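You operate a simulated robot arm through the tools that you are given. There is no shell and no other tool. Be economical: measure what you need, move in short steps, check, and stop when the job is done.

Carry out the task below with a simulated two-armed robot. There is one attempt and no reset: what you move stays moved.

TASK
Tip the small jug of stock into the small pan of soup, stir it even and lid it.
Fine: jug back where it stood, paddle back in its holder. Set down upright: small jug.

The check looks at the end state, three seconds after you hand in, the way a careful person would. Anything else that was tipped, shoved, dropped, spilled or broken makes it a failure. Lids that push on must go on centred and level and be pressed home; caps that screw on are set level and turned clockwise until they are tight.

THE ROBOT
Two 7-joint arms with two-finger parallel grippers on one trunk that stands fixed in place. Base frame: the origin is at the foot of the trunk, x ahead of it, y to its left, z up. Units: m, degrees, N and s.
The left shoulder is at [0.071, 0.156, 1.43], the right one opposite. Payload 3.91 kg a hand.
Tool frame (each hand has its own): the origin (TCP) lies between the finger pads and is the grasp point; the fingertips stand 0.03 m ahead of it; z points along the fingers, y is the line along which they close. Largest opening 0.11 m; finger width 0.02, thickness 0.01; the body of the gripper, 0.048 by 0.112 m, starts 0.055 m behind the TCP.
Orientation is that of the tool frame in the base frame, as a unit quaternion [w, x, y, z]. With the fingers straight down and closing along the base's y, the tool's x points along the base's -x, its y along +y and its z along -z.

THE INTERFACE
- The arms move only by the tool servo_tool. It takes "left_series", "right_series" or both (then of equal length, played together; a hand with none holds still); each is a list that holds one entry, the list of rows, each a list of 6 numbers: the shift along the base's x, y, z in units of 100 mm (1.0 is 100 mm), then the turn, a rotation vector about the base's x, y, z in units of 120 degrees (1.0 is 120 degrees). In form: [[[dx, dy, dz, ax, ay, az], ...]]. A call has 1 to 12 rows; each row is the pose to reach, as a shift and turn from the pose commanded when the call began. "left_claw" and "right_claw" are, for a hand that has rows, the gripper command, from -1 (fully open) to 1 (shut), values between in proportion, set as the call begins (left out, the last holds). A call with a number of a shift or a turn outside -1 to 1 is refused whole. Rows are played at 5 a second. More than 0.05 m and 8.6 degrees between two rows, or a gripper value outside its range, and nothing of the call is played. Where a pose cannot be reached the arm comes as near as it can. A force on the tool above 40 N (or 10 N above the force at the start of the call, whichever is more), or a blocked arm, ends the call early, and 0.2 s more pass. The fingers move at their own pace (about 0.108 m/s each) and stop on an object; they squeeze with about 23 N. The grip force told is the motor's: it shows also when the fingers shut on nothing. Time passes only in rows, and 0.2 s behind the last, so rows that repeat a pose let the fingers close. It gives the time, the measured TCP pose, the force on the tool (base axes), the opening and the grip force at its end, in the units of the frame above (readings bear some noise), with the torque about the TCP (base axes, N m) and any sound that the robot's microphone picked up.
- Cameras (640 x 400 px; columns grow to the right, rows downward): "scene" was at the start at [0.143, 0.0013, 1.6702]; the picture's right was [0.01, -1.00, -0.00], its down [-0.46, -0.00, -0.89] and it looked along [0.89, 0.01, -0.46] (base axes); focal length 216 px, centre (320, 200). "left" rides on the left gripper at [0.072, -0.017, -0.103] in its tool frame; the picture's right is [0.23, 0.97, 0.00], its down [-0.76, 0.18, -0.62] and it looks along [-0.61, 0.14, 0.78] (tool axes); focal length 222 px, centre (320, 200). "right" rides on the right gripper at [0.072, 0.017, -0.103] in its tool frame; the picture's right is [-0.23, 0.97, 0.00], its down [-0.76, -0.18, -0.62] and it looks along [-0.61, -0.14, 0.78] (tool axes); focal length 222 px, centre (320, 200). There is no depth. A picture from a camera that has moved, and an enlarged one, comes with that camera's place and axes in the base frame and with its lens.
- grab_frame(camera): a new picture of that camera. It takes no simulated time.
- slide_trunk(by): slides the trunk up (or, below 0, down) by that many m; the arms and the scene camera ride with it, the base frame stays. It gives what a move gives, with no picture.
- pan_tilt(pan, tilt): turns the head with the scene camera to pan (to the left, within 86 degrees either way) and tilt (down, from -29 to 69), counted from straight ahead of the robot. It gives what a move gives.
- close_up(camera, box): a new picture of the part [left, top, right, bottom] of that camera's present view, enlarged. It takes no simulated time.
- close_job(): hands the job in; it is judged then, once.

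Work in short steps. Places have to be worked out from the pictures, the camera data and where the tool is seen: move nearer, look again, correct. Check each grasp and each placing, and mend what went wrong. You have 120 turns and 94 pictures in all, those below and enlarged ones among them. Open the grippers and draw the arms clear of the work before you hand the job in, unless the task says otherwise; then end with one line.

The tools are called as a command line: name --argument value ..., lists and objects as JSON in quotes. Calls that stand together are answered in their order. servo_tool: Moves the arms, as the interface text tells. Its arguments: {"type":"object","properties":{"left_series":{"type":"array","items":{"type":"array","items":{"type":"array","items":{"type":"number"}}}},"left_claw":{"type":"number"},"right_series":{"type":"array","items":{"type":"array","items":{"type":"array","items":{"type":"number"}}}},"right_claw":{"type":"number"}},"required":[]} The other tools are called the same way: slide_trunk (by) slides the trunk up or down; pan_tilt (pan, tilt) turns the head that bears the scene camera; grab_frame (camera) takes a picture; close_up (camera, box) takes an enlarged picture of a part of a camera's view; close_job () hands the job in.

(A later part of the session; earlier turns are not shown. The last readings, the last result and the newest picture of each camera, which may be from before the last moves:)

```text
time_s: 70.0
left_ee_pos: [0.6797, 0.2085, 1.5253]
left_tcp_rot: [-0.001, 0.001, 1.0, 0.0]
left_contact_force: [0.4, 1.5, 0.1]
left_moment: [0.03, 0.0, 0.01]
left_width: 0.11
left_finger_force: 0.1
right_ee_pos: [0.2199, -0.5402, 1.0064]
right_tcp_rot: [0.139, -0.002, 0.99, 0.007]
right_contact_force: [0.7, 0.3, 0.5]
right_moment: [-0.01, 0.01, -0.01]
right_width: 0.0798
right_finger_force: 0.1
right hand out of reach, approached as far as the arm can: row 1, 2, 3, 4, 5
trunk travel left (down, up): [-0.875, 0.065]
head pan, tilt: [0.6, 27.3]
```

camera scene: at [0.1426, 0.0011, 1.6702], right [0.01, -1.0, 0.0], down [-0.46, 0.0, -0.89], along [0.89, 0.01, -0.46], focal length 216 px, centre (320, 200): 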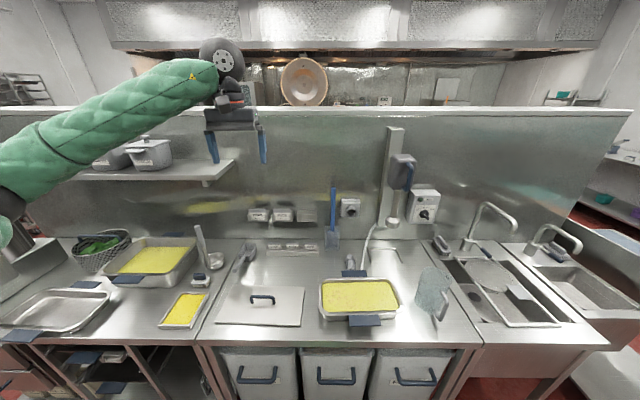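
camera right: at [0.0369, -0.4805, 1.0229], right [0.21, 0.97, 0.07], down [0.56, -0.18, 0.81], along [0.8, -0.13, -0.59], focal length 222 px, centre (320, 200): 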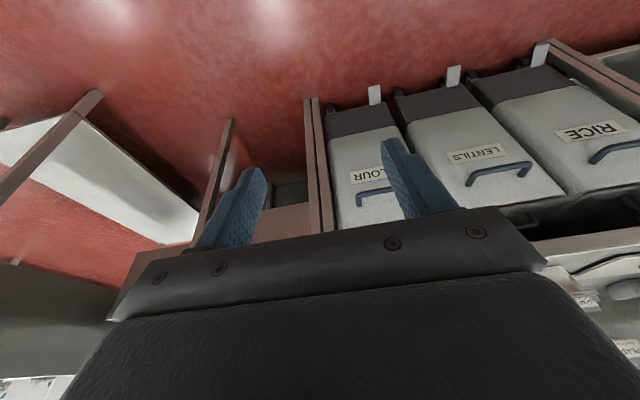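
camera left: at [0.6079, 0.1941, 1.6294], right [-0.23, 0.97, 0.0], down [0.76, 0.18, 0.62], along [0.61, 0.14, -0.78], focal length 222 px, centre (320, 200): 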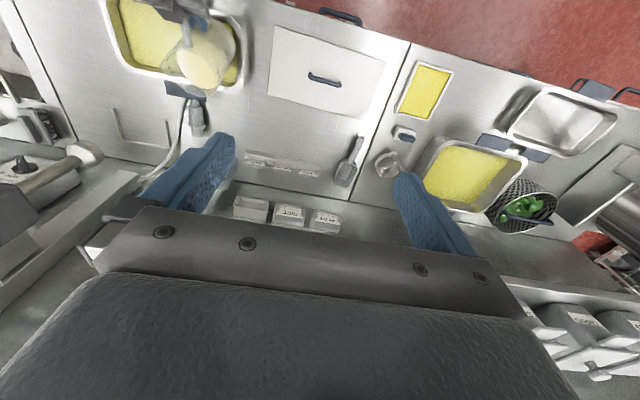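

Still near a joint limit; keep going forward and up.

servo_tool --right_series '[[[0.3, 0.1, 0.2, 0, 0, 0], [0.6, 0.2, 0.4, 0, 0, 0], [0.9, 0.3, 0.6, 0, 0, 0], [1, 0.4, 0.9, 0, 0, 0], [1, 0.5, 1, 0, 0, 0]]]'

```text
time_s: 71.2
left_ee_pos: [0.6795, 0.2122, 1.5266]
left_tcp_rot: [-0.001, -0.001, 1.0, 0.0]
left_contact_force: [-0.6, -0.9, 0.1]
left_moment: [0.02, 0.04, 0.01]
left_width: 0.1099
left_finger_force: 0.0
right_ee_pos: [0.3463, -0.5249, 1.087]
right_tcp_rot: [0.138, -0.003, 0.99, 0.006]
right_contact_force: [0.1, 0.5, -0.2]
right_moment: [-0.01, -0.02, 0.0]
right_width: 0.0798
right_finger_force: 0.0
right hand out of reach, approached as far as the arm can: row 1, 2, 3, 4, 5
trunk travel left (down, up): [-0.875, 0.065]
head pan, tilt: [0.6, 27.3]
```

Progress; continue forward and up.

servo_tool --right_series '[[[0.2, 0.2, 0.3, 0, 0, 0], [0.5, 0.3, 0.6, 0, 0, 0], [0.7, 0.4, 0.9, 0, 0, 0], [1, 0.5, 1, 0, 0, 0], [1, 0.5, 1, 0, 0, 0]]]'

```text
time_s: 72.4
left_ee_pos: [0.6778, 0.2102, 1.5274]
left_tcp_rot: [0.0, 0.0, 1.0, 0.0]
left_contact_force: [-0.6, -1.2, -0.4]
left_moment: [0.0, -0.01, -0.01]
left_width: 0.11
left_finger_force: 0.1
right_ee_pos: [0.4452, -0.4761, 1.1856]
right_tcp_rot: [0.14, -0.003, 0.99, 0.006]
right_contact_force: [-0.1, -1.0, 0.3]
right_moment: [0.02, 0.01, -0.03]
right_width: 0.0797
right_finger_force: 0.1
right hand out of reach, approached as far as the arm can: row 1, 2, 3
trunk travel left (down, up): [-0.875, 0.065]
head pan, tilt: [0.6, 27.3]
```

Recovered. Move out over the pan side, higher and farther forward, keeping orientation.

servo_tool --right_series '[[[0.3, 0.2, 0.2, 0, 0, 0], [0.6, 0.4, 0.4, 0, 0, 0], [0.9, 0.6, 0.6, 0, 0, 0], [1, 1, 0.8, 0, 0, 0]]]'

servo_tool --right_series '[[[0.3, 0.2, 0, 0, -0.05, 0], [0.6, 0.5, 0, 0, -0.1, 0], [0.9, 0.8, 0, 0, -0.15, 0], [1, 1, 0, 0, -0.2, 0], [1, 1, 0, 0, -0.25, 0]]]'

```text
time_s: 73.4
left_ee_pos: [0.6836, 0.2115, 1.5243]
left_tcp_rot: [-0.002, 0.001, 1.0, -0.001]
left_contact_force: [0.4, 0.6, 0.2]
left_moment: [-0.01, 0.06, 0.03]
left_width: 0.1098
left_finger_force: 0.1
right_ee_pos: [0.548, -0.3747, 1.2641]
right_tcp_rot: [0.138, -0.002, 0.99, 0.006]
right_contact_force: [0.3, -0.4, -0.4]
right_moment: [0.01, 0.04, 0.04]
right_width: 0.0799
right_finger_force: 0.0
trunk travel left (down, up): [-0.875, 0.065]
head pan, tilt: [0.6, 27.3]
```

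```text
time_s: 74.6
left_ee_pos: [0.6788, 0.2113, 1.5263]
left_tcp_rot: [0.0, 0.0, 1.0, 0.0]
left_contact_force: [0.0, -0.2, 0.2]
left_moment: [0.02, 0.01, 0.0]
left_width: 0.1101
left_finger_force: 0.1
right_ee_pos: [0.6445, -0.2754, 1.2675]
right_tcp_rot: [0.39, -0.005, 0.921, 0.006]
right_contact_force: [0.0, 0.9, -0.4]
right_moment: [-0.02, -0.03, 0.05]
right_width: 0.0796
right_finger_force: 0.0
trunk travel left (down, up): [-0.875, 0.065]
head pan, tilt: [0.6, 27.3]
```

Good. Advance toward the paddle with more lean (to ~75°).

servo_tool --right_series '[[[0.3, 0.2, 0, 0, 0, 0], [0.6, 0.5, 0, 0, 0, 0], [0.9, 0.8, 0, 0, -0.06, 0], [1, 1, 0, 0, -0.12, 0], [1, 1, 0, 0, -0.18, 0], [1, 1, 0, 0, -0.24, 0]]]'

grab_frame --camera "right"

```text
time_s: 76.0
left_ee_pos: [0.6794, 0.2105, 1.5277]
left_tcp_rot: [0.0, 0.001, 1.0, 0.001]
left_contact_force: [-0.1, 0.0, -0.4]
left_moment: [-0.01, 0.01, -0.02]
left_width: 0.1101
left_finger_force: 0.2
right_ee_pos: [0.7455, -0.1765, 1.2672]
right_tcp_rot: [0.53, -0.006, 0.848, 0.005]
right_contact_force: [0.5, 0.0, 1.3]
right_moment: [-0.03, 0.0, -0.04]
right_width: 0.0799
right_finger_force: 0.2
right hand out of reach, approached as far as the arm can: row 5, 6
trunk travel left (down, up): [-0.875, 0.065]
head pan, tilt: [0.6, 27.3]
```

```text
36 pictures are left
camera right: at [0.6211, -0.1628, 1.2465], right [0.09, 0.97, 0.21], down [-0.22, -0.18, 0.96], along [0.97, -0.13, 0.2], focal length 222 px, centre (320, 200)
```

right: 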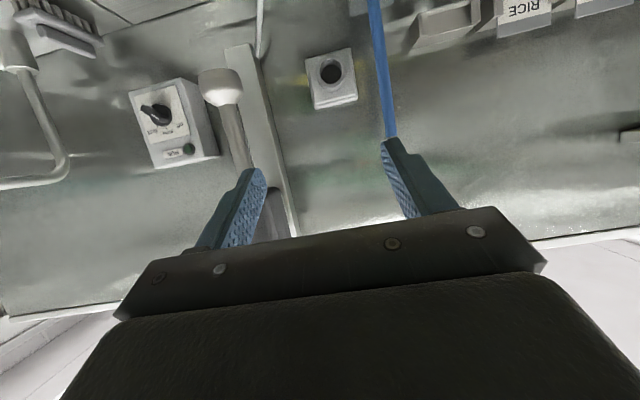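

The handle is around (1.11, -0.053), top at z≈1.24. Align in y and advance halfway, then look again.

servo_tool --right_series '[[[0.1, 0.4, -0.1, 0, 0, 0], [0.2, 0.8, -0.2, 0, 0, 0], [0.4, 1, -0.4, 0, 0, 0], [0.7, 1, -0.5, 0, 0, 0], [1, 1, -0.6, 0, 0, 0]]]'

servo_tool --right_series '[[[0.2, 0.15, 0, 0, 0, 0], [0.5, 0.22, 0, 0, 0, 0], [0.8, 0.22, 0, 0, 0, 0], [1, 0.22, 0, 0, 0, 0]]]'

grab_frame --camera "right"

close_up --camera "scene" --box '[280, 170, 400, 270]'

```text
time_s: 77.2
left_ee_pos: [0.6807, 0.2114, 1.5261]
left_tcp_rot: [-0.001, 0.0, 1.0, 0.0]
left_contact_force: [-1.0, -0.4, 0.8]
left_moment: [0.01, 0.0, 0.01]
left_width: 0.1097
left_finger_force: 0.0
right_ee_pos: [0.8478, -0.0747, 1.2057]
right_tcp_rot: [0.529, -0.006, 0.849, 0.004]
right_contact_force: [-0.2, 1.0, 0.8]
right_moment: [0.01, -0.04, -0.01]
right_width: 0.0797
right_finger_force: 0.1
trunk travel left (down, up): [-0.875, 0.065]
head pan, tilt: [0.6, 27.3]
```

```text
time_s: 78.2
left_ee_pos: [0.6801, 0.2123, 1.5259]
left_tcp_rot: [0.0, 0.0, 1.0, 0.001]
left_contact_force: [0.2, -0.1, 0.5]
left_moment: [0.01, 0.01, 0.03]
left_width: 0.1101
left_finger_force: 0.0
right_ee_pos: [0.9471, -0.0547, 1.2059]
right_tcp_rot: [0.53, -0.006, 0.848, 0.004]
right_contact_force: [0.0, 0.0, 0.2]
right_moment: [0.03, -0.02, 0.0]
right_width: 0.0799
right_finger_force: 0.1
trunk travel left (down, up): [-0.875, 0.065]
head pan, tilt: [0.6, 27.3]
```

```text
35 pictures are left
camera right: at [0.8225, -0.0402, 1.1851], right [0.08, 0.98, 0.2], down [-0.22, -0.18, 0.96], along [0.97, -0.13, 0.2], focal length 222 px, centre (320, 200)
```

right: 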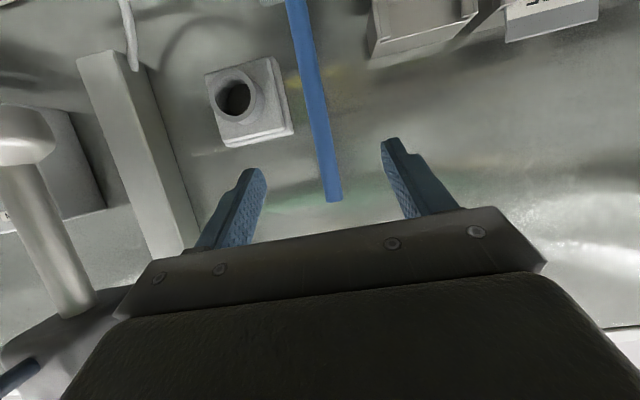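

```text
4.00 times, centred on (340, 220) of scene
camera zoom: at [0.1439, 0.0022, 1.6701], right [0.01, -1.0, 0.0], down [-0.46, -0.01, -0.89], along [0.89, 0.01, -0.46], focal length 866 px, centre (240, 120)
```

zoom: 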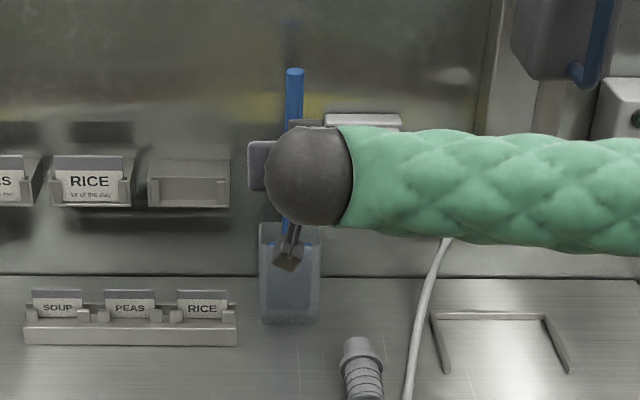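

Handle at (1.106, -0.06), nicely between the fingers. Advance to it.

servo_tool --right_series '[[[0.3, -0.03, -0.1, 0, 0, 0], [0.6, -0.03, -0.2, 0, 0, 0], [0.9, -0.03, -0.3, 0, 0, 0], [0.9, -0.03, -0.3, 0, 0, 0]]]'

grab_frame --camera "right"

```text
time_s: 79.2
left_ee_pos: [0.6797, 0.2116, 1.5268]
left_tcp_rot: [0.001, 0.0, 1.0, 0.0]
left_contact_force: [-0.1, 0.3, 0.7]
left_moment: [-0.01, 0.02, -0.01]
left_width: 0.1101
left_finger_force: 0.1
right_ee_pos: [1.0351, -0.057, 1.1761]
right_tcp_rot: [0.529, -0.007, 0.849, 0.005]
right_contact_force: [0.0, -0.6, -0.2]
right_moment: [0.0, -0.07, 0.0]
right_width: 0.0799
right_finger_force: 0.1
trunk travel left (down, up): [-0.875, 0.065]
head pan, tilt: [0.6, 27.3]
```

```text
33 pictures are left
camera right: at [0.9105, -0.0437, 1.1559], right [0.09, 0.97, 0.21], down [-0.22, -0.18, 0.96], along [0.97, -0.13, 0.2], focal length 222 px, centre (320, 200)
```

right: 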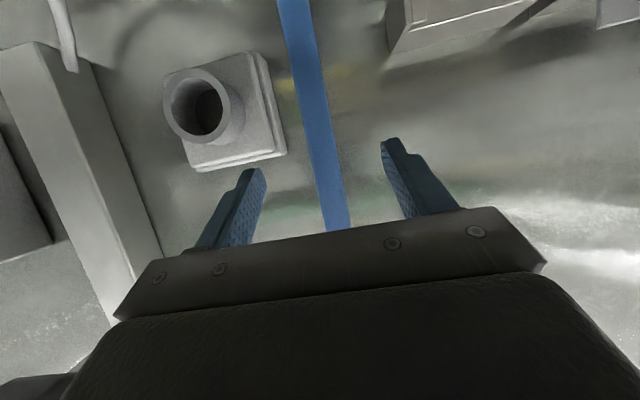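

Narrow the opening to 5 cm to clear the wall fitting, advance the last 6.5 cm, then close.

servo_tool --right_series '[[[0, -0.02, 0, 0, 0, 0], [0.2, -0.02, 0, 0, 0, 0], [0.45, -0.02, 0, 0, 0, 0], [0.65, -0.02, 0, 0, 0, 0], [0.65, -0.02, 0, 0, 0, 0]]]' --right_claw 0.1

servo_tool --right_series '[[[0, 0, 0, 0, 0, 0], [0, 0, 0, 0, 0, 0], [0, 0, 0, 0, 0, 0]]]' --right_claw 1

grab_frame --camera "right"

```text
time_s: 80.4
left_ee_pos: [0.6781, 0.2109, 1.5276]
left_tcp_rot: [0.0, 0.0, 1.0, -0.001]
left_contact_force: [0.2, -0.3, 0.1]
left_moment: [0.01, 0.0, -0.02]
left_width: 0.1099
left_finger_force: 0.1
right_ee_pos: [1.1003, -0.0603, 1.1765]
right_tcp_rot: [0.529, -0.006, 0.849, 0.005]
right_contact_force: [0.6, 0.2, -0.4]
right_moment: [-0.02, -0.04, -0.02]
right_width: 0.0494
right_finger_force: 0.2
trunk travel left (down, up): [-0.875, 0.065]
head pan, tilt: [0.6, 27.3]
```

```text
time_s: 81.2
left_ee_pos: [0.6798, 0.2104, 1.5265]
left_tcp_rot: [0.0, 0.0, 1.0, -0.001]
left_contact_force: [0.2, -0.9, 0.3]
left_moment: [-0.03, 0.04, 0.04]
left_width: 0.1098
left_finger_force: 0.1
right_ee_pos: [1.1013, -0.0586, 1.1758]
right_tcp_rot: [0.529, -0.005, 0.849, 0.003]
right_contact_force: [-0.2, 0.8, 0.0]
right_moment: [0.17, -0.02, -0.01]
right_width: 0.0214
right_finger_force: 23.3
trunk travel left (down, up): [-0.875, 0.065]
head pan, tilt: [0.6, 27.3]
```

```text
32 pictures are left
camera right: at [0.9765, -0.0454, 1.1557], right [0.09, 0.97, 0.2], down [-0.22, -0.18, 0.96], along [0.97, -0.13, 0.2], focal length 222 px, centre (320, 200)
```

right: 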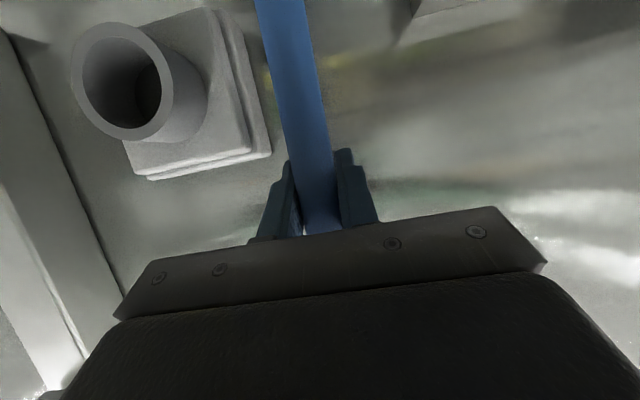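

Gripped (2.1 cm). Record this pose (1.101, -0.059, 1.176). Lift straight up 10 cm.

servo_tool --right_series '[[[0, 0, 0.2, 0, 0, 0], [0, 0, 0.45, 0, 0, 0], [0, 0, 0.7, 0, 0, 0], [0, 0, 0.9, 0, 0, 0], [0, 0, 1, 0, 0, 0]]]'

close_up --camera "scene" --box '[280, 160, 400, 260]'

```text
time_s: 82.4
left_ee_pos: [0.6803, 0.212, 1.5265]
left_tcp_rot: [0.001, 0.0, 1.0, 0.0]
left_contact_force: [-0.6, -0.4, 0.4]
left_moment: [-0.01, -0.01, 0.0]
left_width: 0.1098
left_finger_force: 0.0
right_ee_pos: [1.1013, -0.0592, 1.2755]
right_tcp_rot: [0.53, -0.007, 0.848, 0.005]
right_contact_force: [-0.4, 0.1, -3.0]
right_moment: [0.03, -0.03, 0.02]
right_width: 0.0215
right_finger_force: 23.4
trunk travel left (down, up): [-0.875, 0.065]
head pan, tilt: [0.6, 27.3]
```

```text
4.00 times, centred on (340, 210) of scene
camera zoom: at [0.1433, 0.0017, 1.6701], right [0.01, -1.0, 0.0], down [-0.46, 0.0, -0.89], along [0.89, 0.01, -0.46], focal length 866 px, centre (240, 160)
```

zoom: 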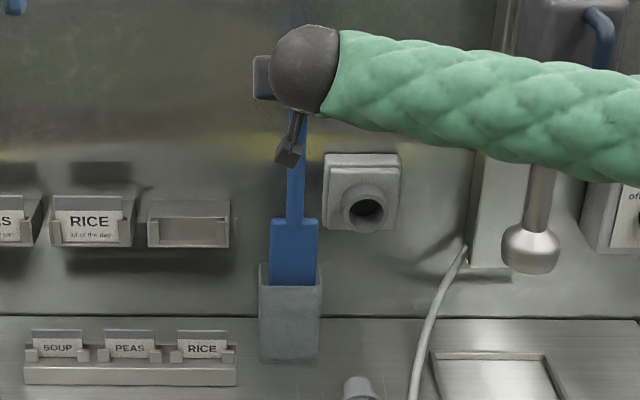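

Blade (5 cm wide) is emerging. Lift another 9 cm.

servo_tool --right_series '[[[0, 0, 0.25, 0, 0, 0], [0, 0, 0.5, 0, 0, 0], [0, 0, 0.75, 0, 0, 0], [0, 0, 0.9, 0, 0, 0], [0, 0, 0.9, 0, 0, 0]]]'

close_up --camera "scene" --box '[280, 160, 400, 260]'

```text
time_s: 83.6
left_ee_pos: [0.6797, 0.2109, 1.5253]
left_tcp_rot: [0.0, 0.0, 1.0, 0.0]
left_contact_force: [0.1, 0.1, -0.4]
left_moment: [0.0, 0.01, -0.01]
left_width: 0.11
left_finger_force: 0.1
right_ee_pos: [1.1003, -0.0598, 1.3662]
right_tcp_rot: [0.529, -0.006, 0.848, 0.004]
right_contact_force: [0.8, 0.4, -1.8]
right_moment: [-0.01, -0.02, 0.0]
right_width: 0.0212
right_finger_force: 22.6
trunk travel left (down, up): [-0.875, 0.065]
head pan, tilt: [0.6, 27.3]
```

```text
4.00 times, centred on (340, 210) of scene
camera zoom: at [0.1438, 0.0015, 1.6701], right [0.01, -1.0, 0.0], down [-0.46, 0.0, -0.89], along [0.89, 0.01, -0.46], focal length 866 px, centre (240, 160)
```

zoom: 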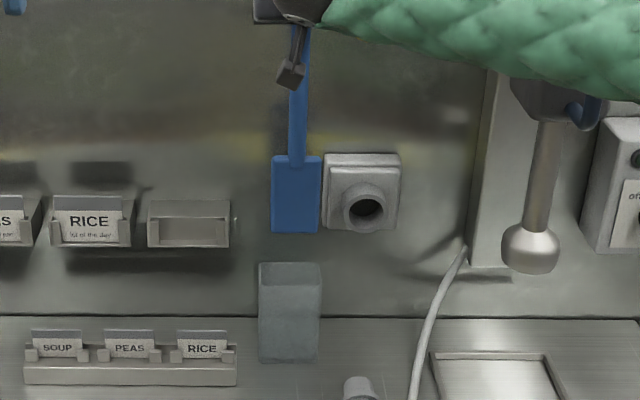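

Paddle is free; its blade bottom is ~0.297 m below the TCP. Bring it back over the pan.

servo_tool --right_series '[[[-0.2, 0, 0, 0, 0, 0], [-0.5, 0, 0, 0, 0, 0], [-0.8, -0.1, 0, 0, 0, 0], [-1, -0.2, 0, 0, 0, 0]]]'

servo_tool --right_series '[[[-0.3, -0.1, 0, 0, 0, 0], [-0.6, -0.2, 0, 0, 0, 0], [-0.8, -0.3, 0, 0, 0, 0], [-1, -0.4, 0, 0, 0, 0]]]'

servo_tool --right_series '[[[-0.3, -0.1, 0, 0, 0, 0], [-0.6, -0.2, 0, 0, 0, 0], [-0.8, -0.3, -0.1, 0, 0, 0], [-1, -0.3, -0.3, 0, 0, 0]]]'

grab_frame --camera "scene"

```text
time_s: 84.6
left_ee_pos: [0.6782, 0.2101, 1.527]
left_tcp_rot: [0.0, 0.0, 1.0, 0.0]
left_contact_force: [0.2, 0.1, 0.2]
left_moment: [0.01, 0.01, 0.02]
left_width: 0.1101
left_finger_force: 0.1
right_ee_pos: [1.0, -0.0782, 1.3666]
right_tcp_rot: [0.53, -0.006, 0.848, 0.005]
right_contact_force: [-1.1, 0.0, -2.4]
right_moment: [0.01, -0.01, 0.02]
right_width: 0.0215
right_finger_force: 22.9
trunk travel left (down, up): [-0.875, 0.065]
head pan, tilt: [0.6, 27.3]
```

```text
time_s: 85.6
left_ee_pos: [0.6793, 0.2103, 1.5271]
left_tcp_rot: [0.0, 0.0, 1.0, -0.001]
left_contact_force: [-0.1, 0.5, 0.5]
left_moment: [0.03, 0.02, 0.01]
left_width: 0.1099
left_finger_force: 0.2
right_ee_pos: [0.8998, -0.1195, 1.367]
right_tcp_rot: [0.53, -0.006, 0.848, 0.005]
right_contact_force: [-0.4, 0.1, -2.1]
right_moment: [0.0, -0.03, -0.02]
right_width: 0.0215
right_finger_force: 22.9
trunk travel left (down, up): [-0.875, 0.065]
head pan, tilt: [0.6, 27.3]
```

```text
time_s: 86.6
left_ee_pos: [0.6801, 0.2116, 1.527]
left_tcp_rot: [0.0, 0.0, 1.0, -0.001]
left_contact_force: [0.1, 0.7, 0.6]
left_moment: [-0.01, -0.01, -0.01]
left_width: 0.11
left_finger_force: 0.1
right_ee_pos: [0.8013, -0.1484, 1.336]
right_tcp_rot: [0.529, -0.006, 0.849, 0.004]
right_contact_force: [0.1, -0.2, -1.9]
right_moment: [0.01, 0.01, 0.04]
right_width: 0.0211
right_finger_force: 23.3
trunk travel left (down, up): [-0.875, 0.065]
head pan, tilt: [0.6, 27.3]
```

```text
29 pictures are left
camera scene: at [0.1434, 0.001, 1.6702], right [0.01, -1.0, 0.0], down [-0.46, 0.0, -0.89], along [0.89, 0.01, -0.46], focal length 216 px, centre (320, 200)
```

scene: 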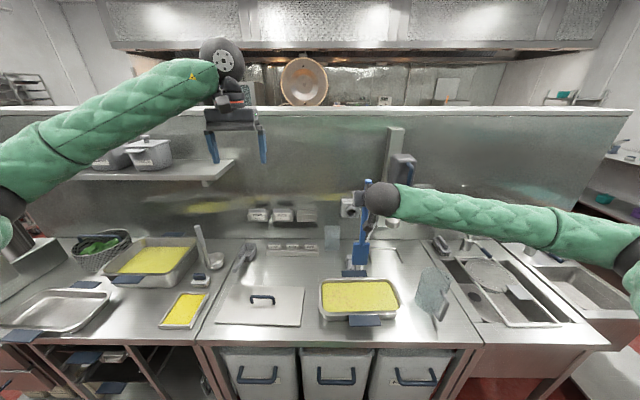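

Continue to above the pan centre and lower to z 1.25 (blade ~3 cm above the rim).

servo_tool --right_series '[[[-0.15, 0, -0.2, 0, 0, 0], [-0.35, 0, -0.4, 0, 0, 0], [-0.5, 0, -0.6, 0, 0, 0], [-0.6, 0, -0.8, 0, 0, 0], [-0.6, 0, -0.8, 0, 0, 0]]]'

close_up --camera "scene" --box '[280, 230, 440, 340]'

```text
time_s: 87.8
left_ee_pos: [0.6798, 0.2115, 1.5274]
left_tcp_rot: [0.0, 0.0, 1.0, 0.0]
left_contact_force: [0.6, 0.2, 1.3]
left_moment: [-0.01, -0.02, -0.01]
left_width: 0.1104
left_finger_force: 0.2
right_ee_pos: [0.7425, -0.1491, 1.2566]
right_tcp_rot: [0.53, -0.005, 0.848, 0.004]
right_contact_force: [0.2, -0.1, -2.1]
right_moment: [-0.02, -0.04, 0.0]
right_width: 0.0212
right_finger_force: 23.1
trunk travel left (down, up): [-0.875, 0.065]
head pan, tilt: [0.6, 27.3]
```

```text
3.64 times, centred on (360, 285) of scene
camera zoom: at [0.1431, 0.0016, 1.6701], right [0.01, -1.0, 0.0], down [-0.46, 0.0, -0.89], along [0.89, 0.01, -0.46], focal length 787 px, centre (174, -109)
```

zoom: 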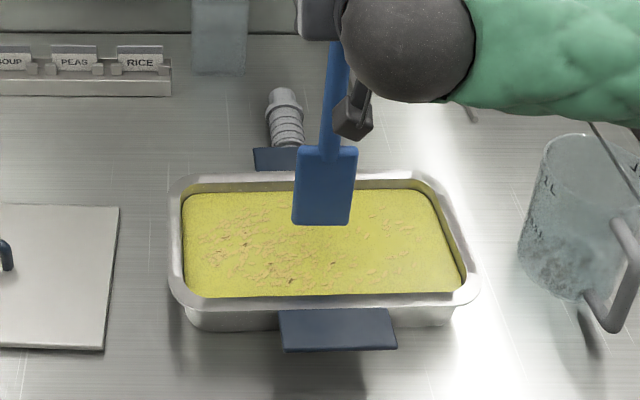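

Blade bottom ≈ z 0.95, above the soup centre. Lower 5 cm into the soup.

servo_tool --right_series '[[[0, 0, -0.15, 0, 0, 0], [0, 0, -0.3, 0, 0, 0], [0, 0, -0.45, 0, 0, 0], [0, 0, -0.52, 0, 0, 0], [0, 0, -0.52, 0, 0, 0]]]'

close_up --camera "scene" --box '[280, 230, 440, 340]'

```text
time_s: 89.0
left_ee_pos: [0.6787, 0.2081, 1.5274]
left_tcp_rot: [0.001, 0.001, 1.0, 0.001]
left_contact_force: [-0.6, 0.3, -0.3]
left_moment: [0.01, 0.01, 0.01]
left_width: 0.11
left_finger_force: 0.1
right_ee_pos: [0.741, -0.1487, 1.2066]
right_tcp_rot: [0.526, -0.004, 0.851, 0.002]
right_contact_force: [0.0, -0.9, -2.1]
right_moment: [-0.02, 0.0, 0.03]
right_width: 0.0212
right_finger_force: 23.2
right hand out of reach, approached as far as the arm can: row 4, 5
trunk travel left (down, up): [-0.875, 0.065]
head pan, tilt: [0.6, 27.3]
```

```text
3.64 times, centred on (360, 285) of scene
camera zoom: at [0.1426, -0.0009, 1.6701], right [0.01, -1.0, 0.0], down [-0.46, 0.0, -0.89], along [0.89, 0.01, -0.46], focal length 787 px, centre (174, -109)
```

zoom: 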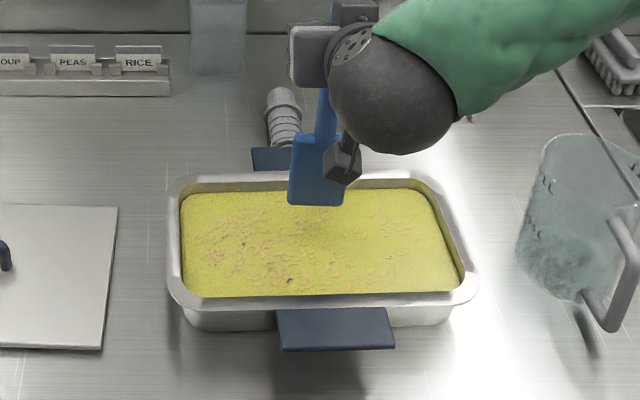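

The blade looks displaced relative to the hand. Inspect with other cameras.

grab_frame --camera "right"

close_up --camera "left" --box '[80, 0, 300, 120]'

```text
26 pictures are left
camera right: at [0.6166, -0.1342, 1.1871], right [0.09, 0.97, 0.2], down [-0.22, -0.18, 0.96], along [0.97, -0.13, 0.19], focal length 222 px, centre (320, 200)
```

right: 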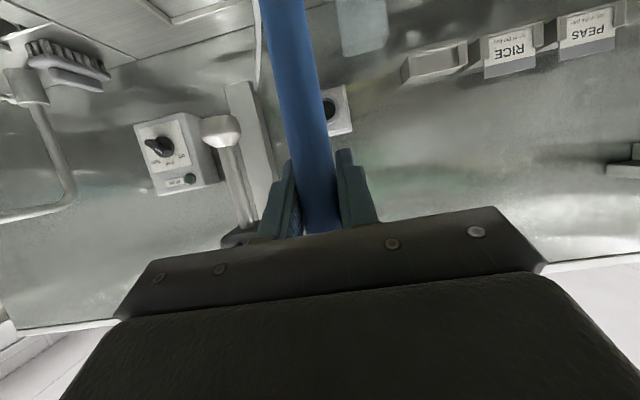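

```text
2.91 times, centred on (190, 60) of left
camera zoom: at [0.6067, 0.1911, 1.6301], right [-0.23, 0.97, 0.0], down [0.76, 0.18, 0.62], along [0.61, 0.14, -0.78], focal length 646 px, centre (698, 607)
```

zoom: 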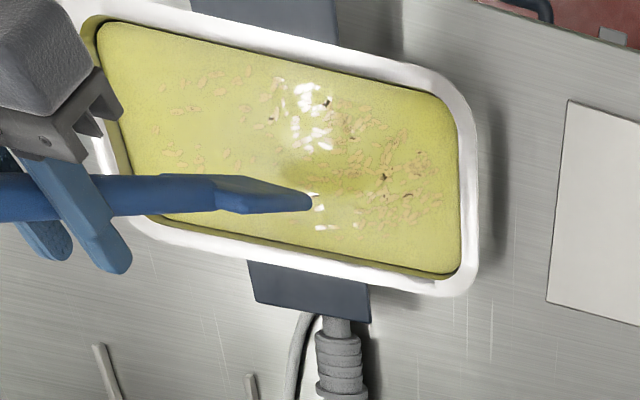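

The paddle is just dipped in the soup, but the arm is at its limit there. I'll raise it, and lower the trunk 12 cm so that the horizontal hand has more workspace.

servo_tool --right_series '[[[0, 0, 0.3, 0, 0, 0], [0, 0, 0.6, 0, 0, 0], [0, 0, 0.8, 0, 0, 0], [0, 0, 1, 0, 0, 0]]]'

servo_tool --right_series '[[[-0.1, 0, 0.2, 0, 0, 0], [-0.2, 0, 0.4, 0, 0, 0], [-0.25, 0, 0.6, 0, 0, 0], [-0.25, 0, 0.6, 0, 0, 0]]]'

slide_trunk --by -0.12

grab_frame --camera "scene"

```text
time_s: 90.0
left_ee_pos: [0.6788, 0.211, 1.5273]
left_tcp_rot: [0.0, 0.0, 1.0, 0.001]
left_contact_force: [-0.3, 0.3, 0.1]
left_moment: [0.01, -0.02, -0.02]
left_width: 0.1101
left_finger_force: 0.0
right_ee_pos: [0.7414, -0.1475, 1.3061]
right_tcp_rot: [0.53, -0.006, 0.848, 0.006]
right_contact_force: [-0.7, 1.0, -2.0]
right_moment: [-0.02, -0.01, -0.01]
right_width: 0.0215
right_finger_force: 22.6
trunk travel left (down, up): [-0.875, 0.065]
head pan, tilt: [0.6, 27.3]
```

```text
time_s: 91.0
left_ee_pos: [0.6805, 0.2123, 1.5264]
left_tcp_rot: [0.0, 0.0, 1.0, -0.001]
left_contact_force: [0.0, 0.0, 0.9]
left_moment: [0.0, 0.02, 0.01]
left_width: 0.11
left_finger_force: 0.1
right_ee_pos: [0.7167, -0.146, 1.3667]
right_tcp_rot: [0.529, -0.007, 0.849, 0.004]
right_contact_force: [1.3, 0.0, -2.8]
right_moment: [-0.02, 0.02, 0.0]
right_width: 0.0214
right_finger_force: 22.7
trunk travel left (down, up): [-0.875, 0.065]
head pan, tilt: [0.6, 27.3]
```

```text
time_s: 92.5
left_ee_pos: [0.6787, 0.2116, 1.4068]
left_tcp_rot: [0.0, 0.0, 1.0, 0.0]
left_contact_force: [-0.2, 0.4, 0.5]
left_moment: [0.02, -0.01, -0.02]
left_width: 0.1101
left_finger_force: 0.0
right_ee_pos: [0.7156, -0.1455, 1.2466]
right_tcp_rot: [0.529, -0.006, 0.849, 0.004]
right_contact_force: [0.0, 0.0, -2.0]
right_moment: [-0.02, 0.02, -0.02]
right_width: 0.0212
right_finger_force: 23.2
trunk travel left (down, up): [-0.755, 0.185]
head pan, tilt: [0.6, 27.3]
```

```text
24 pictures are left
camera scene: at [0.1428, 0.0014, 1.5503], right [0.01, -1.0, 0.0], down [-0.46, 0.0, -0.89], along [0.89, 0.01, -0.46], focal length 216 px, centre (320, 200)
```

scene: 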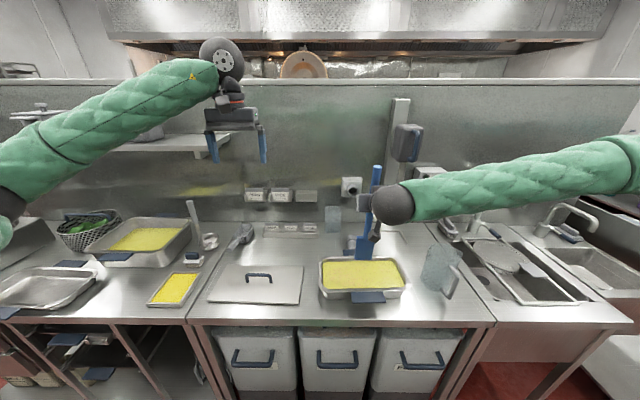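

Now lower into the soup to z ≈ 1.19.

servo_tool --right_series '[[[0, 0, -0.15, 0, 0, 0], [0, 0, -0.3, 0, 0, 0], [0, 0, -0.45, 0, 0, 0], [0, 0, -0.56, 0, 0, 0], [0, 0, -0.56, 0, 0, 0]]]'

close_up --camera "scene" --box '[280, 210, 440, 320]'

```text
time_s: 93.7
left_ee_pos: [0.6792, 0.2094, 1.4066]
left_tcp_rot: [0.0, 0.0, 1.0, 0.0]
left_contact_force: [-0.4, -0.6, -0.8]
left_moment: [0.02, -0.01, -0.01]
left_width: 0.1099
left_finger_force: 0.1
right_ee_pos: [0.7166, -0.1461, 1.1904]
right_tcp_rot: [0.529, -0.005, 0.848, 0.004]
right_contact_force: [-0.6, 0.3, -2.1]
right_moment: [0.02, 0.01, -0.03]
right_width: 0.0211
right_finger_force: 23.4
trunk travel left (down, up): [-0.755, 0.185]
head pan, tilt: [0.6, 27.3]
```

```text
3.64 times, centred on (360, 265) of scene
camera zoom: at [0.1427, 0.0016, 1.5502], right [0.01, -1.0, 0.0], down [-0.46, 0.0, -0.89], along [0.89, 0.01, -0.46], focal length 787 px, centre (174, -36)
```

zoom: 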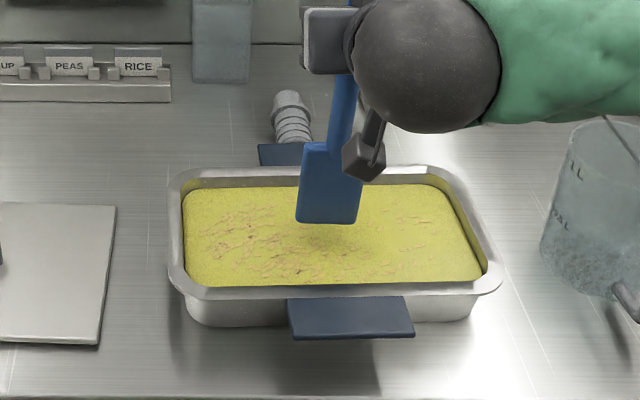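

The whole blade still seems visible with a shadow beneath, so it isn't immersed yet. Lower in 1.5 cm steps, watching force.

servo_tool --right_series '[[[0, 0, -0.1, 0, 0, 0], [0, 0, -0.2, 0, 0, 0], [0, 0, -0.3, 0, 0, 0], [0, 0, -0.3, 0, 0, 0]]]'

close_up --camera "scene" --box '[280, 210, 440, 320]'

```text
time_s: 94.7
left_ee_pos: [0.6796, 0.2118, 1.407]
left_tcp_rot: [0.0, 0.0, 1.0, 0.0]
left_contact_force: [-0.4, -0.4, 0.5]
left_moment: [-0.03, 0.01, 0.0]
left_width: 0.1098
left_finger_force: 0.0
right_ee_pos: [0.7167, -0.1456, 1.1611]
right_tcp_rot: [0.529, -0.006, 0.848, 0.005]
right_contact_force: [0.0, 0.2, -1.9]
right_moment: [-0.01, -0.02, 0.03]
right_width: 0.0212
right_finger_force: 22.8
trunk travel left (down, up): [-0.755, 0.185]
head pan, tilt: [0.6, 27.3]
```

```text
3.64 times, centred on (360, 265) of scene
camera zoom: at [0.143, 0.0015, 1.5502], right [0.01, -1.0, 0.0], down [-0.46, 0.0, -0.89], along [0.89, 0.01, -0.46], focal length 787 px, centre (174, -36)
```

zoom: 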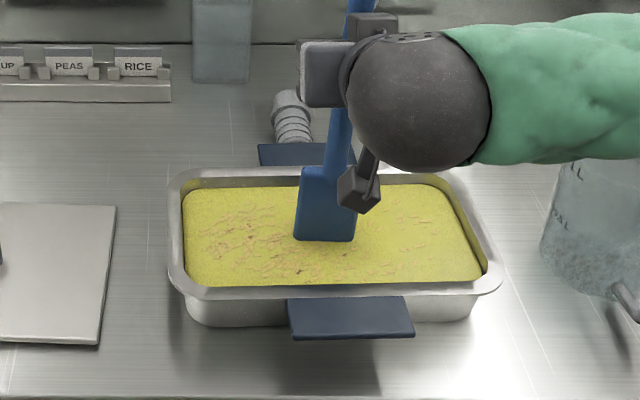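

Now the waterline cuts the blade (surface z≈0.918). Lower 2 cm more, watching for the pan floor.

servo_tool --right_series '[[[0, 0, -0.07, 0, 0, 0], [0, 0, -0.14, 0, 0, 0], [0, 0, -0.18, 0, 0, 0], [0, 0, -0.18, 0, 0, 0]]]'

```text
time_s: 95.7
left_ee_pos: [0.679, 0.2111, 1.4071]
left_tcp_rot: [0.0, 0.0, 1.0, 0.0]
left_contact_force: [-0.8, 0.4, -0.7]
left_moment: [0.01, 0.0, 0.02]
left_width: 0.1098
left_finger_force: 0.0
right_ee_pos: [0.7164, -0.1458, 1.1429]
right_tcp_rot: [0.53, -0.005, 0.848, 0.004]
right_contact_force: [-0.1, 0.4, -2.8]
right_moment: [-0.01, 0.03, 0.02]
right_width: 0.021
right_finger_force: 23.0
trunk travel left (down, up): [-0.755, 0.185]
head pan, tilt: [0.6, 27.3]
```

No floor contact. Stir with a gentle ellipse first.

servo_tool --right_series '[[[0.2, 0, 0, 0, 0, 0], [0.2, -0.3, 0, 0, 0, 0], [0.15, -0.6, 0, 0, 0, 0], [-0.1, -0.7, 0, 0, 0, 0], [-0.3, -0.5, 0, 0, 0, 0], [-0.3, -0.2, 0, 0, 0, 0], [-0.3, 0.1, 0, 0, 0, 0], [-0.3, 0.4, 0, 0, 0, 0], [-0.2, 0.65, 0, 0, 0, 0], [0.1, 0.65, 0, 0, 0, 0], [0.2, 0.4, 0, 0, 0, 0], [0.2, 0.1, 0, 0, 0, 0]]]'

close_up --camera "scene" --box '[280, 210, 440, 320]'

```text
time_s: 98.3
left_ee_pos: [0.6789, 0.2113, 1.4069]
left_tcp_rot: [0.001, -0.001, 1.0, 0.0]
left_contact_force: [0.6, 0.6, 0.3]
left_moment: [0.02, -0.01, -0.01]
left_width: 0.1096
left_finger_force: 0.0
right_ee_pos: [0.7362, -0.1358, 1.1436]
right_tcp_rot: [0.529, -0.007, 0.849, 0.005]
right_contact_force: [0.1, -0.1, -1.3]
right_moment: [-0.02, 0.0, 0.02]
right_width: 0.0214
right_finger_force: 23.4
trunk travel left (down, up): [-0.755, 0.185]
head pan, tilt: [0.6, 27.3]
```

```text
3.64 times, centred on (360, 265) of scene
camera zoom: at [0.1425, 0.0003, 1.5502], right [0.01, -1.0, 0.0], down [-0.46, 0.0, -0.89], along [0.89, 0.01, -0.46], focal length 787 px, centre (174, -36)
```

zoom: 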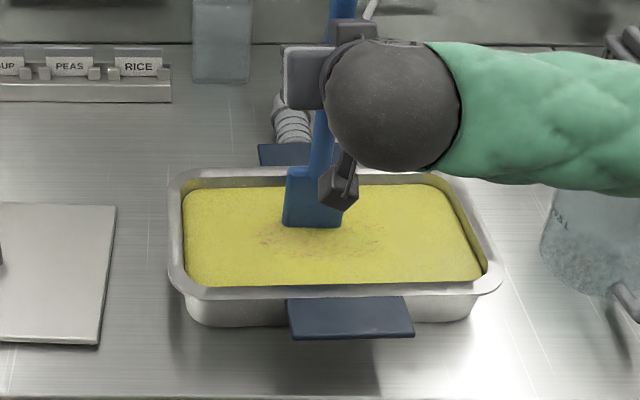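

Mixing well; a residue remains in the middle. Zigzag through the centre.

servo_tool --right_series '[[[-0.25, 0, 0, 0, 0, 0], [-0.5, 0, 0, 0, 0, 0], [-0.5, -0.3, 0, 0, 0, 0], [-0.2, -0.3, 0, 0, 0, 0], [0, -0.3, 0, 0, 0, 0], [-0.2, -0.6, 0, 0, 0, 0], [-0.4, -0.4, 0, 0, 0, 0], [-0.2, -0.1, 0, 0, 0, 0], [-0.2, 0.2, 0, 0, 0, 0], [-0.4, 0.4, 0, 0, 0, 0], [-0.1, 0.5, 0, 0, 0, 0], [0, 0.2, 0, 0, 0, 0]]]'

servo_tool --right_series '[[[0, -0.3, 0, 0, 0, 0], [-0.2, -0.6, 0, 0, 0, 0], [-0.3, -0.9, 0, 0, 0, 0], [-0.5, -0.7, 0, 0, 0, 0], [-0.4, -0.4, 0, 0, 0, 0], [-0.25, -0.1, 0, 0, 0, 0], [-0.25, 0.2, 0, 0, 0, 0], [-0.2, 0.5, 0, 0, 0, 0], [0, 0.4, 0, 0, 0, 0], [-0.1, 0.1, 0, 0, 0, 0], [-0.4, -0.1, 0, 0, 0, 0], [-0.2, -0.3, 0, 0, 0, 0]]]'

close_up --camera "scene" --box '[280, 210, 440, 320]'

```text
time_s: 100.9
left_ee_pos: [0.6771, 0.2093, 1.4074]
left_tcp_rot: [0.001, 0.0, 1.0, 0.001]
left_contact_force: [1.0, -0.2, -1.0]
left_moment: [0.07, -0.05, 0.01]
left_width: 0.1098
left_finger_force: 0.2
right_ee_pos: [0.7351, -0.1184, 1.143]
right_tcp_rot: [0.53, -0.006, 0.848, 0.006]
right_contact_force: [0.1, -0.7, -1.5]
right_moment: [-0.01, 0.0, 0.02]
right_width: 0.0213
right_finger_force: 23.3
trunk travel left (down, up): [-0.755, 0.185]
head pan, tilt: [0.6, 27.3]
```

```text
time_s: 103.5
left_ee_pos: [0.6793, 0.2103, 1.4054]
left_tcp_rot: [-0.002, 0.0, 1.0, 0.0]
left_contact_force: [0.1, -0.4, 0.2]
left_moment: [-0.01, 0.03, 0.01]
left_width: 0.1101
left_finger_force: 0.0
right_ee_pos: [0.7171, -0.1474, 1.1415]
right_tcp_rot: [0.529, -0.006, 0.849, 0.005]
right_contact_force: [-0.4, 0.2, -1.9]
right_moment: [0.0, -0.03, -0.02]
right_width: 0.0212
right_finger_force: 22.5
trunk travel left (down, up): [-0.755, 0.185]
head pan, tilt: [0.6, 27.3]
```

```text
3.64 times, centred on (360, 265) of scene
camera zoom: at [0.1441, 0.0001, 1.55], right [0.01, -1.0, 0.0], down [-0.46, 0.0, -0.89], along [0.89, 0.01, -0.46], focal length 787 px, centre (174, -36)
```

zoom: 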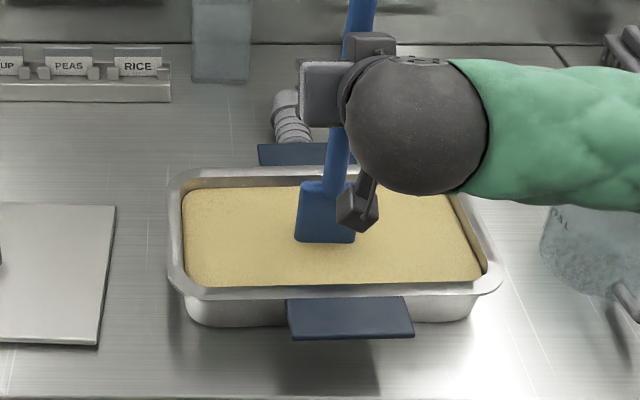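

The soup is now a uniform colour. One more loop for good measure, then lift out and let it drip over the pan.

servo_tool --right_series '[[[0.2, 0, 0, 0, 0, 0], [0.2, -0.3, 0, 0, 0, 0], [0.1, -0.6, 0, 0, 0, 0], [-0.1, -0.75, 0, 0, 0, 0], [-0.3, -0.5, 0, 0, 0, 0], [-0.3, -0.2, 0, 0, 0, 0], [-0.3, 0.1, 0, 0, 0, 0], [-0.3, 0.4, 0, 0, 0, 0], [-0.1, 0.7, 0, 0, 0, 0], [0.15, 0.5, 0, 0, 0, 0], [0, 0.2, 0, 0, 0, 0], [0, 0, 0, 0, 0, 0]]]'

servo_tool --right_series '[[[0, 0, 0.15, 0, 0, 0], [0, 0, 0.3, 0, 0, 0], [0, 0, 0.5, 0, 0, 0], [0, 0, 0.7, 0, 0, 0], [0, 0, 0.8, 0, 0, 0], [0, 0, 0.8, 0, 0, 0], [0, 0, 0.8, 0, 0, 0], [0, 0, 0.8, 0, 0, 0], [0, 0, 0.8, 0, 0, 0], [0, 0, 0.8, 0, 0, 0], [0, 0, 0.8, 0, 0, 0], [0, 0, 0.8, 0, 0, 0]]]'

close_up --camera "scene" --box '[280, 210, 440, 320]'

```text
time_s: 106.1
left_ee_pos: [0.6787, 0.2122, 1.4071]
left_tcp_rot: [0.001, 0.0, 1.0, 0.0]
left_contact_force: [-0.7, 0.8, -0.6]
left_moment: [-0.01, -0.01, 0.03]
left_width: 0.1101
left_finger_force: 0.0
right_ee_pos: [0.7157, -0.1455, 1.1421]
right_tcp_rot: [0.529, -0.006, 0.849, 0.004]
right_contact_force: [0.2, -0.1, -2.1]
right_moment: [-0.01, 0.02, -0.01]
right_width: 0.021
right_finger_force: 22.8
trunk travel left (down, up): [-0.755, 0.185]
head pan, tilt: [0.6, 27.3]
```

```text
time_s: 108.7
left_ee_pos: [0.6792, 0.2098, 1.4075]
left_tcp_rot: [0.0, 0.0, 1.0, -0.001]
left_contact_force: [0.4, 0.2, -0.4]
left_moment: [-0.02, 0.03, -0.02]
left_width: 0.1099
left_finger_force: 0.1
right_ee_pos: [0.7165, -0.1471, 1.2228]
right_tcp_rot: [0.529, -0.005, 0.849, 0.004]
right_contact_force: [-0.7, -0.5, -1.6]
right_moment: [-0.02, -0.03, -0.02]
right_width: 0.0212
right_finger_force: 22.2
trunk travel left (down, up): [-0.755, 0.185]
head pan, tilt: [0.6, 27.3]
```

```text
3.64 times, centred on (360, 265) of scene
camera zoom: at [0.1432, 0.0014, 1.5501], right [0.01, -1.0, 0.0], down [-0.46, 0.0, -0.89], along [0.89, 0.01, -0.46], focal length 787 px, centre (174, -36)
```

zoom: 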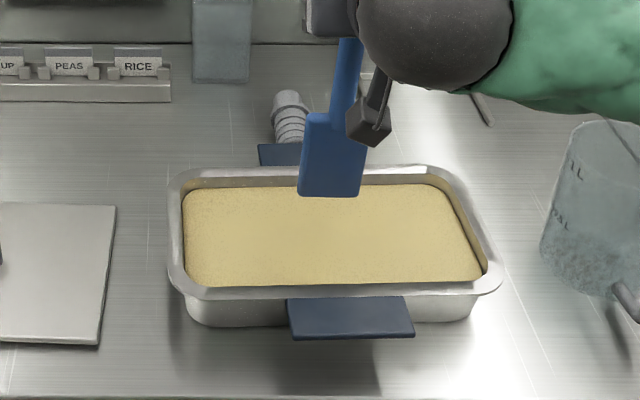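

Uniform. Raise the trunk back 12 cm and carry the paddle back toward the holder.

slide_trunk --by 0.12

servo_tool --right_series '[[[0.3, 0, 0.1, 0, 0, 0], [0.6, 0.1, 0.2, 0, 0, 0], [0.8, 0.2, 0.25, 0, 0, 0], [1, 0.3, 0.25, 0, 0, 0]]]'

servo_tool --right_series '[[[0.3, 0.1, 0, 0, 0, 0], [0.6, 0.3, 0, 0, 0, 0], [0.8, 0.4, 0, 0, 0, 0], [1, 0.5, 0, 0, 0, 0]]]'

servo_tool --right_series '[[[0.3, 0.05, 0, 0, 0, 0], [0.6, 0.08, 0, 0, 0, 0], [0.8, 0.08, 0, 0, 0, 0], [0.9, 0.08, 0, 0, 0, 0]]]'

```text
time_s: 110.2
left_ee_pos: [0.6795, 0.2104, 1.5269]
left_tcp_rot: [0.0, 0.0, 1.0, -0.001]
left_contact_force: [0.1, 0.0, -0.4]
left_moment: [0.02, -0.02, -0.01]
left_width: 0.1099
left_finger_force: 0.1
right_ee_pos: [0.7167, -0.1456, 1.3418]
right_tcp_rot: [0.53, -0.006, 0.848, 0.004]
right_contact_force: [0.0, -0.5, -1.1]
right_moment: [0.0, 0.02, 0.01]
right_width: 0.0215
right_finger_force: 23.3
trunk travel left (down, up): [-0.875, 0.065]
head pan, tilt: [0.6, 27.3]
```

```text
time_s: 111.2
left_ee_pos: [0.6816, 0.212, 1.5257]
left_tcp_rot: [-0.002, 0.0, 1.0, 0.0]
left_contact_force: [0.7, 0.2, 0.3]
left_moment: [0.02, -0.01, -0.01]
left_width: 0.1099
left_finger_force: 0.0
right_ee_pos: [0.8172, -0.1158, 1.3686]
right_tcp_rot: [0.528, -0.005, 0.849, 0.004]
right_contact_force: [0.0, 0.5, -1.6]
right_moment: [0.0, -0.02, 0.0]
right_width: 0.0208
right_finger_force: 23.4
trunk travel left (down, up): [-0.875, 0.065]
head pan, tilt: [0.6, 27.3]
```

```text
time_s: 112.2
left_ee_pos: [0.6804, 0.2114, 1.5265]
left_tcp_rot: [-0.001, 0.001, 1.0, 0.0]
left_contact_force: [0.0, 0.1, 0.5]
left_moment: [-0.02, 0.04, -0.01]
left_width: 0.1099
left_finger_force: 0.1
right_ee_pos: [0.9168, -0.0667, 1.3665]
right_tcp_rot: [0.529, -0.006, 0.849, 0.005]
right_contact_force: [-0.4, 0.8, -2.4]
right_moment: [0.0, 0.01, -0.01]
right_width: 0.0212
right_finger_force: 22.7
trunk travel left (down, up): [-0.875, 0.065]
head pan, tilt: [0.6, 27.3]
```

```text
time_s: 113.2
left_ee_pos: [0.6793, 0.2112, 1.5263]
left_tcp_rot: [0.0, -0.001, 1.0, 0.0]
left_contact_force: [0.4, -0.7, -0.6]
left_moment: [0.0, -0.03, -0.03]
left_width: 0.1097
left_finger_force: 0.0
right_ee_pos: [1.0083, -0.0581, 1.367]
right_tcp_rot: [0.529, -0.007, 0.849, 0.005]
right_contact_force: [-0.3, 0.3, -1.6]
right_moment: [0.01, 0.0, 0.01]
right_width: 0.0214
right_finger_force: 23.1
trunk travel left (down, up): [-0.875, 0.065]
head pan, tilt: [0.6, 27.3]
```

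Now move the last 9.2 cm to the exact lift-out position (1.1005, -0.0595) and compare with the earlier picture.

servo_tool --right_series '[[[0.3, -0.01, 0, 0, 0, 0], [0.6, -0.01, 0, 0, 0, 0], [0.85, -0.012, 0, 0, 0, 0], [0.925, -0.012, 0, 0, 0, 0], [0.925, -0.012, 0, 0, 0, 0]]]'

close_up --camera "scene" --box '[280, 160, 400, 260]'

```text
time_s: 114.4
left_ee_pos: [0.68, 0.2111, 1.5263]
left_tcp_rot: [0.0, 0.001, 1.0, 0.0]
left_contact_force: [0.6, -0.3, -0.4]
left_moment: [0.03, -0.02, -0.03]
left_width: 0.1102
left_finger_force: 0.0
right_ee_pos: [1.1005, -0.0588, 1.3678]
right_tcp_rot: [0.529, -0.007, 0.849, 0.006]
right_contact_force: [0.3, 0.0, -2.7]
right_moment: [0.01, -0.01, 0.0]
right_width: 0.0215
right_finger_force: 22.7
trunk travel left (down, up): [-0.875, 0.065]
head pan, tilt: [0.6, 27.3]
```

```text
4.00 times, centred on (340, 210) of scene
camera zoom: at [0.1435, 0.0015, 1.6701], right [0.01, -1.0, 0.0], down [-0.46, 0.0, -0.89], along [0.89, 0.01, -0.46], focal length 866 px, centre (240, 160)
```

zoom: 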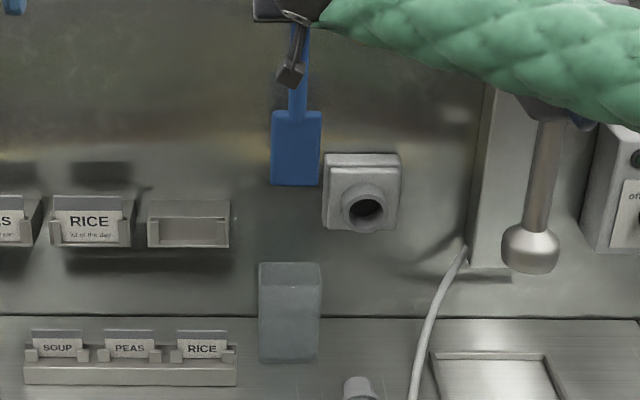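

The blade is ~5.5 cm higher in the grip (it slid when dipping) but laterally identical. Lower 8 cm and check above the holder mouth.

servo_tool --right_series '[[[0, 0, -0.25, 0, 0, 0], [0, 0, -0.5, 0, 0, 0], [0, 0, -0.7, 0, 0, 0], [0, 0, -0.8, 0, 0, 0], [0, 0, -0.8, 0, 0, 0]]]'

close_up --camera "scene" --box '[290, 190, 370, 260]'

close_up --camera "left" --box '[60, 80, 260, 220]'

```text
time_s: 115.6
left_ee_pos: [0.6801, 0.2109, 1.5262]
left_tcp_rot: [-0.001, 0.0, 1.0, 0.0]
left_contact_force: [0.4, -0.1, -0.2]
left_moment: [0.01, -0.01, -0.03]
left_width: 0.1101
left_finger_force: 0.1
right_ee_pos: [1.0986, -0.0599, 1.2871]
right_tcp_rot: [0.53, -0.006, 0.848, 0.004]
right_contact_force: [-0.2, 0.2, -2.0]
right_moment: [0.02, 0.02, -0.01]
right_width: 0.0213
right_finger_force: 23.3
trunk travel left (down, up): [-0.875, 0.065]
head pan, tilt: [0.6, 27.3]
```

```text
5.71 times, centred on (330, 225) of scene
camera zoom: at [0.1435, 0.0015, 1.6701], right [0.01, -1.0, 0.0], down [-0.46, 0.0, -0.89], along [0.89, 0.01, -0.46], focal length 1237 px, centre (263, 57)
```

zoom: 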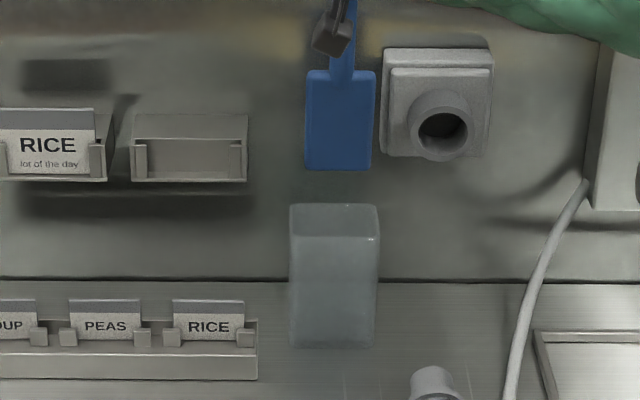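

```text
2.86 times, centred on (160, 150) of left
camera zoom: at [0.6075, 0.1939, 1.6296], right [-0.23, 0.97, 0.0], down [0.76, 0.18, 0.62], along [0.61, 0.14, -0.78], focal length 635 px, centre (777, 343)
```

zoom: 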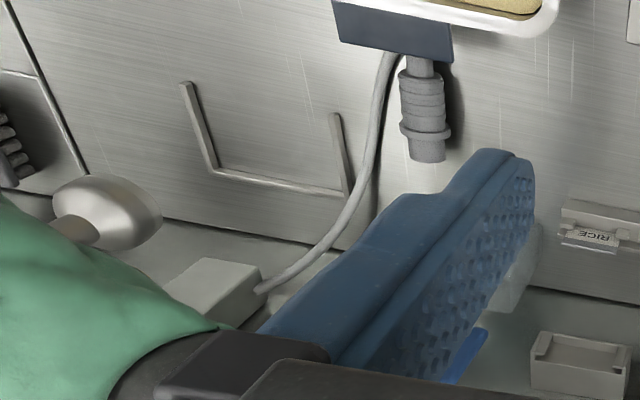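

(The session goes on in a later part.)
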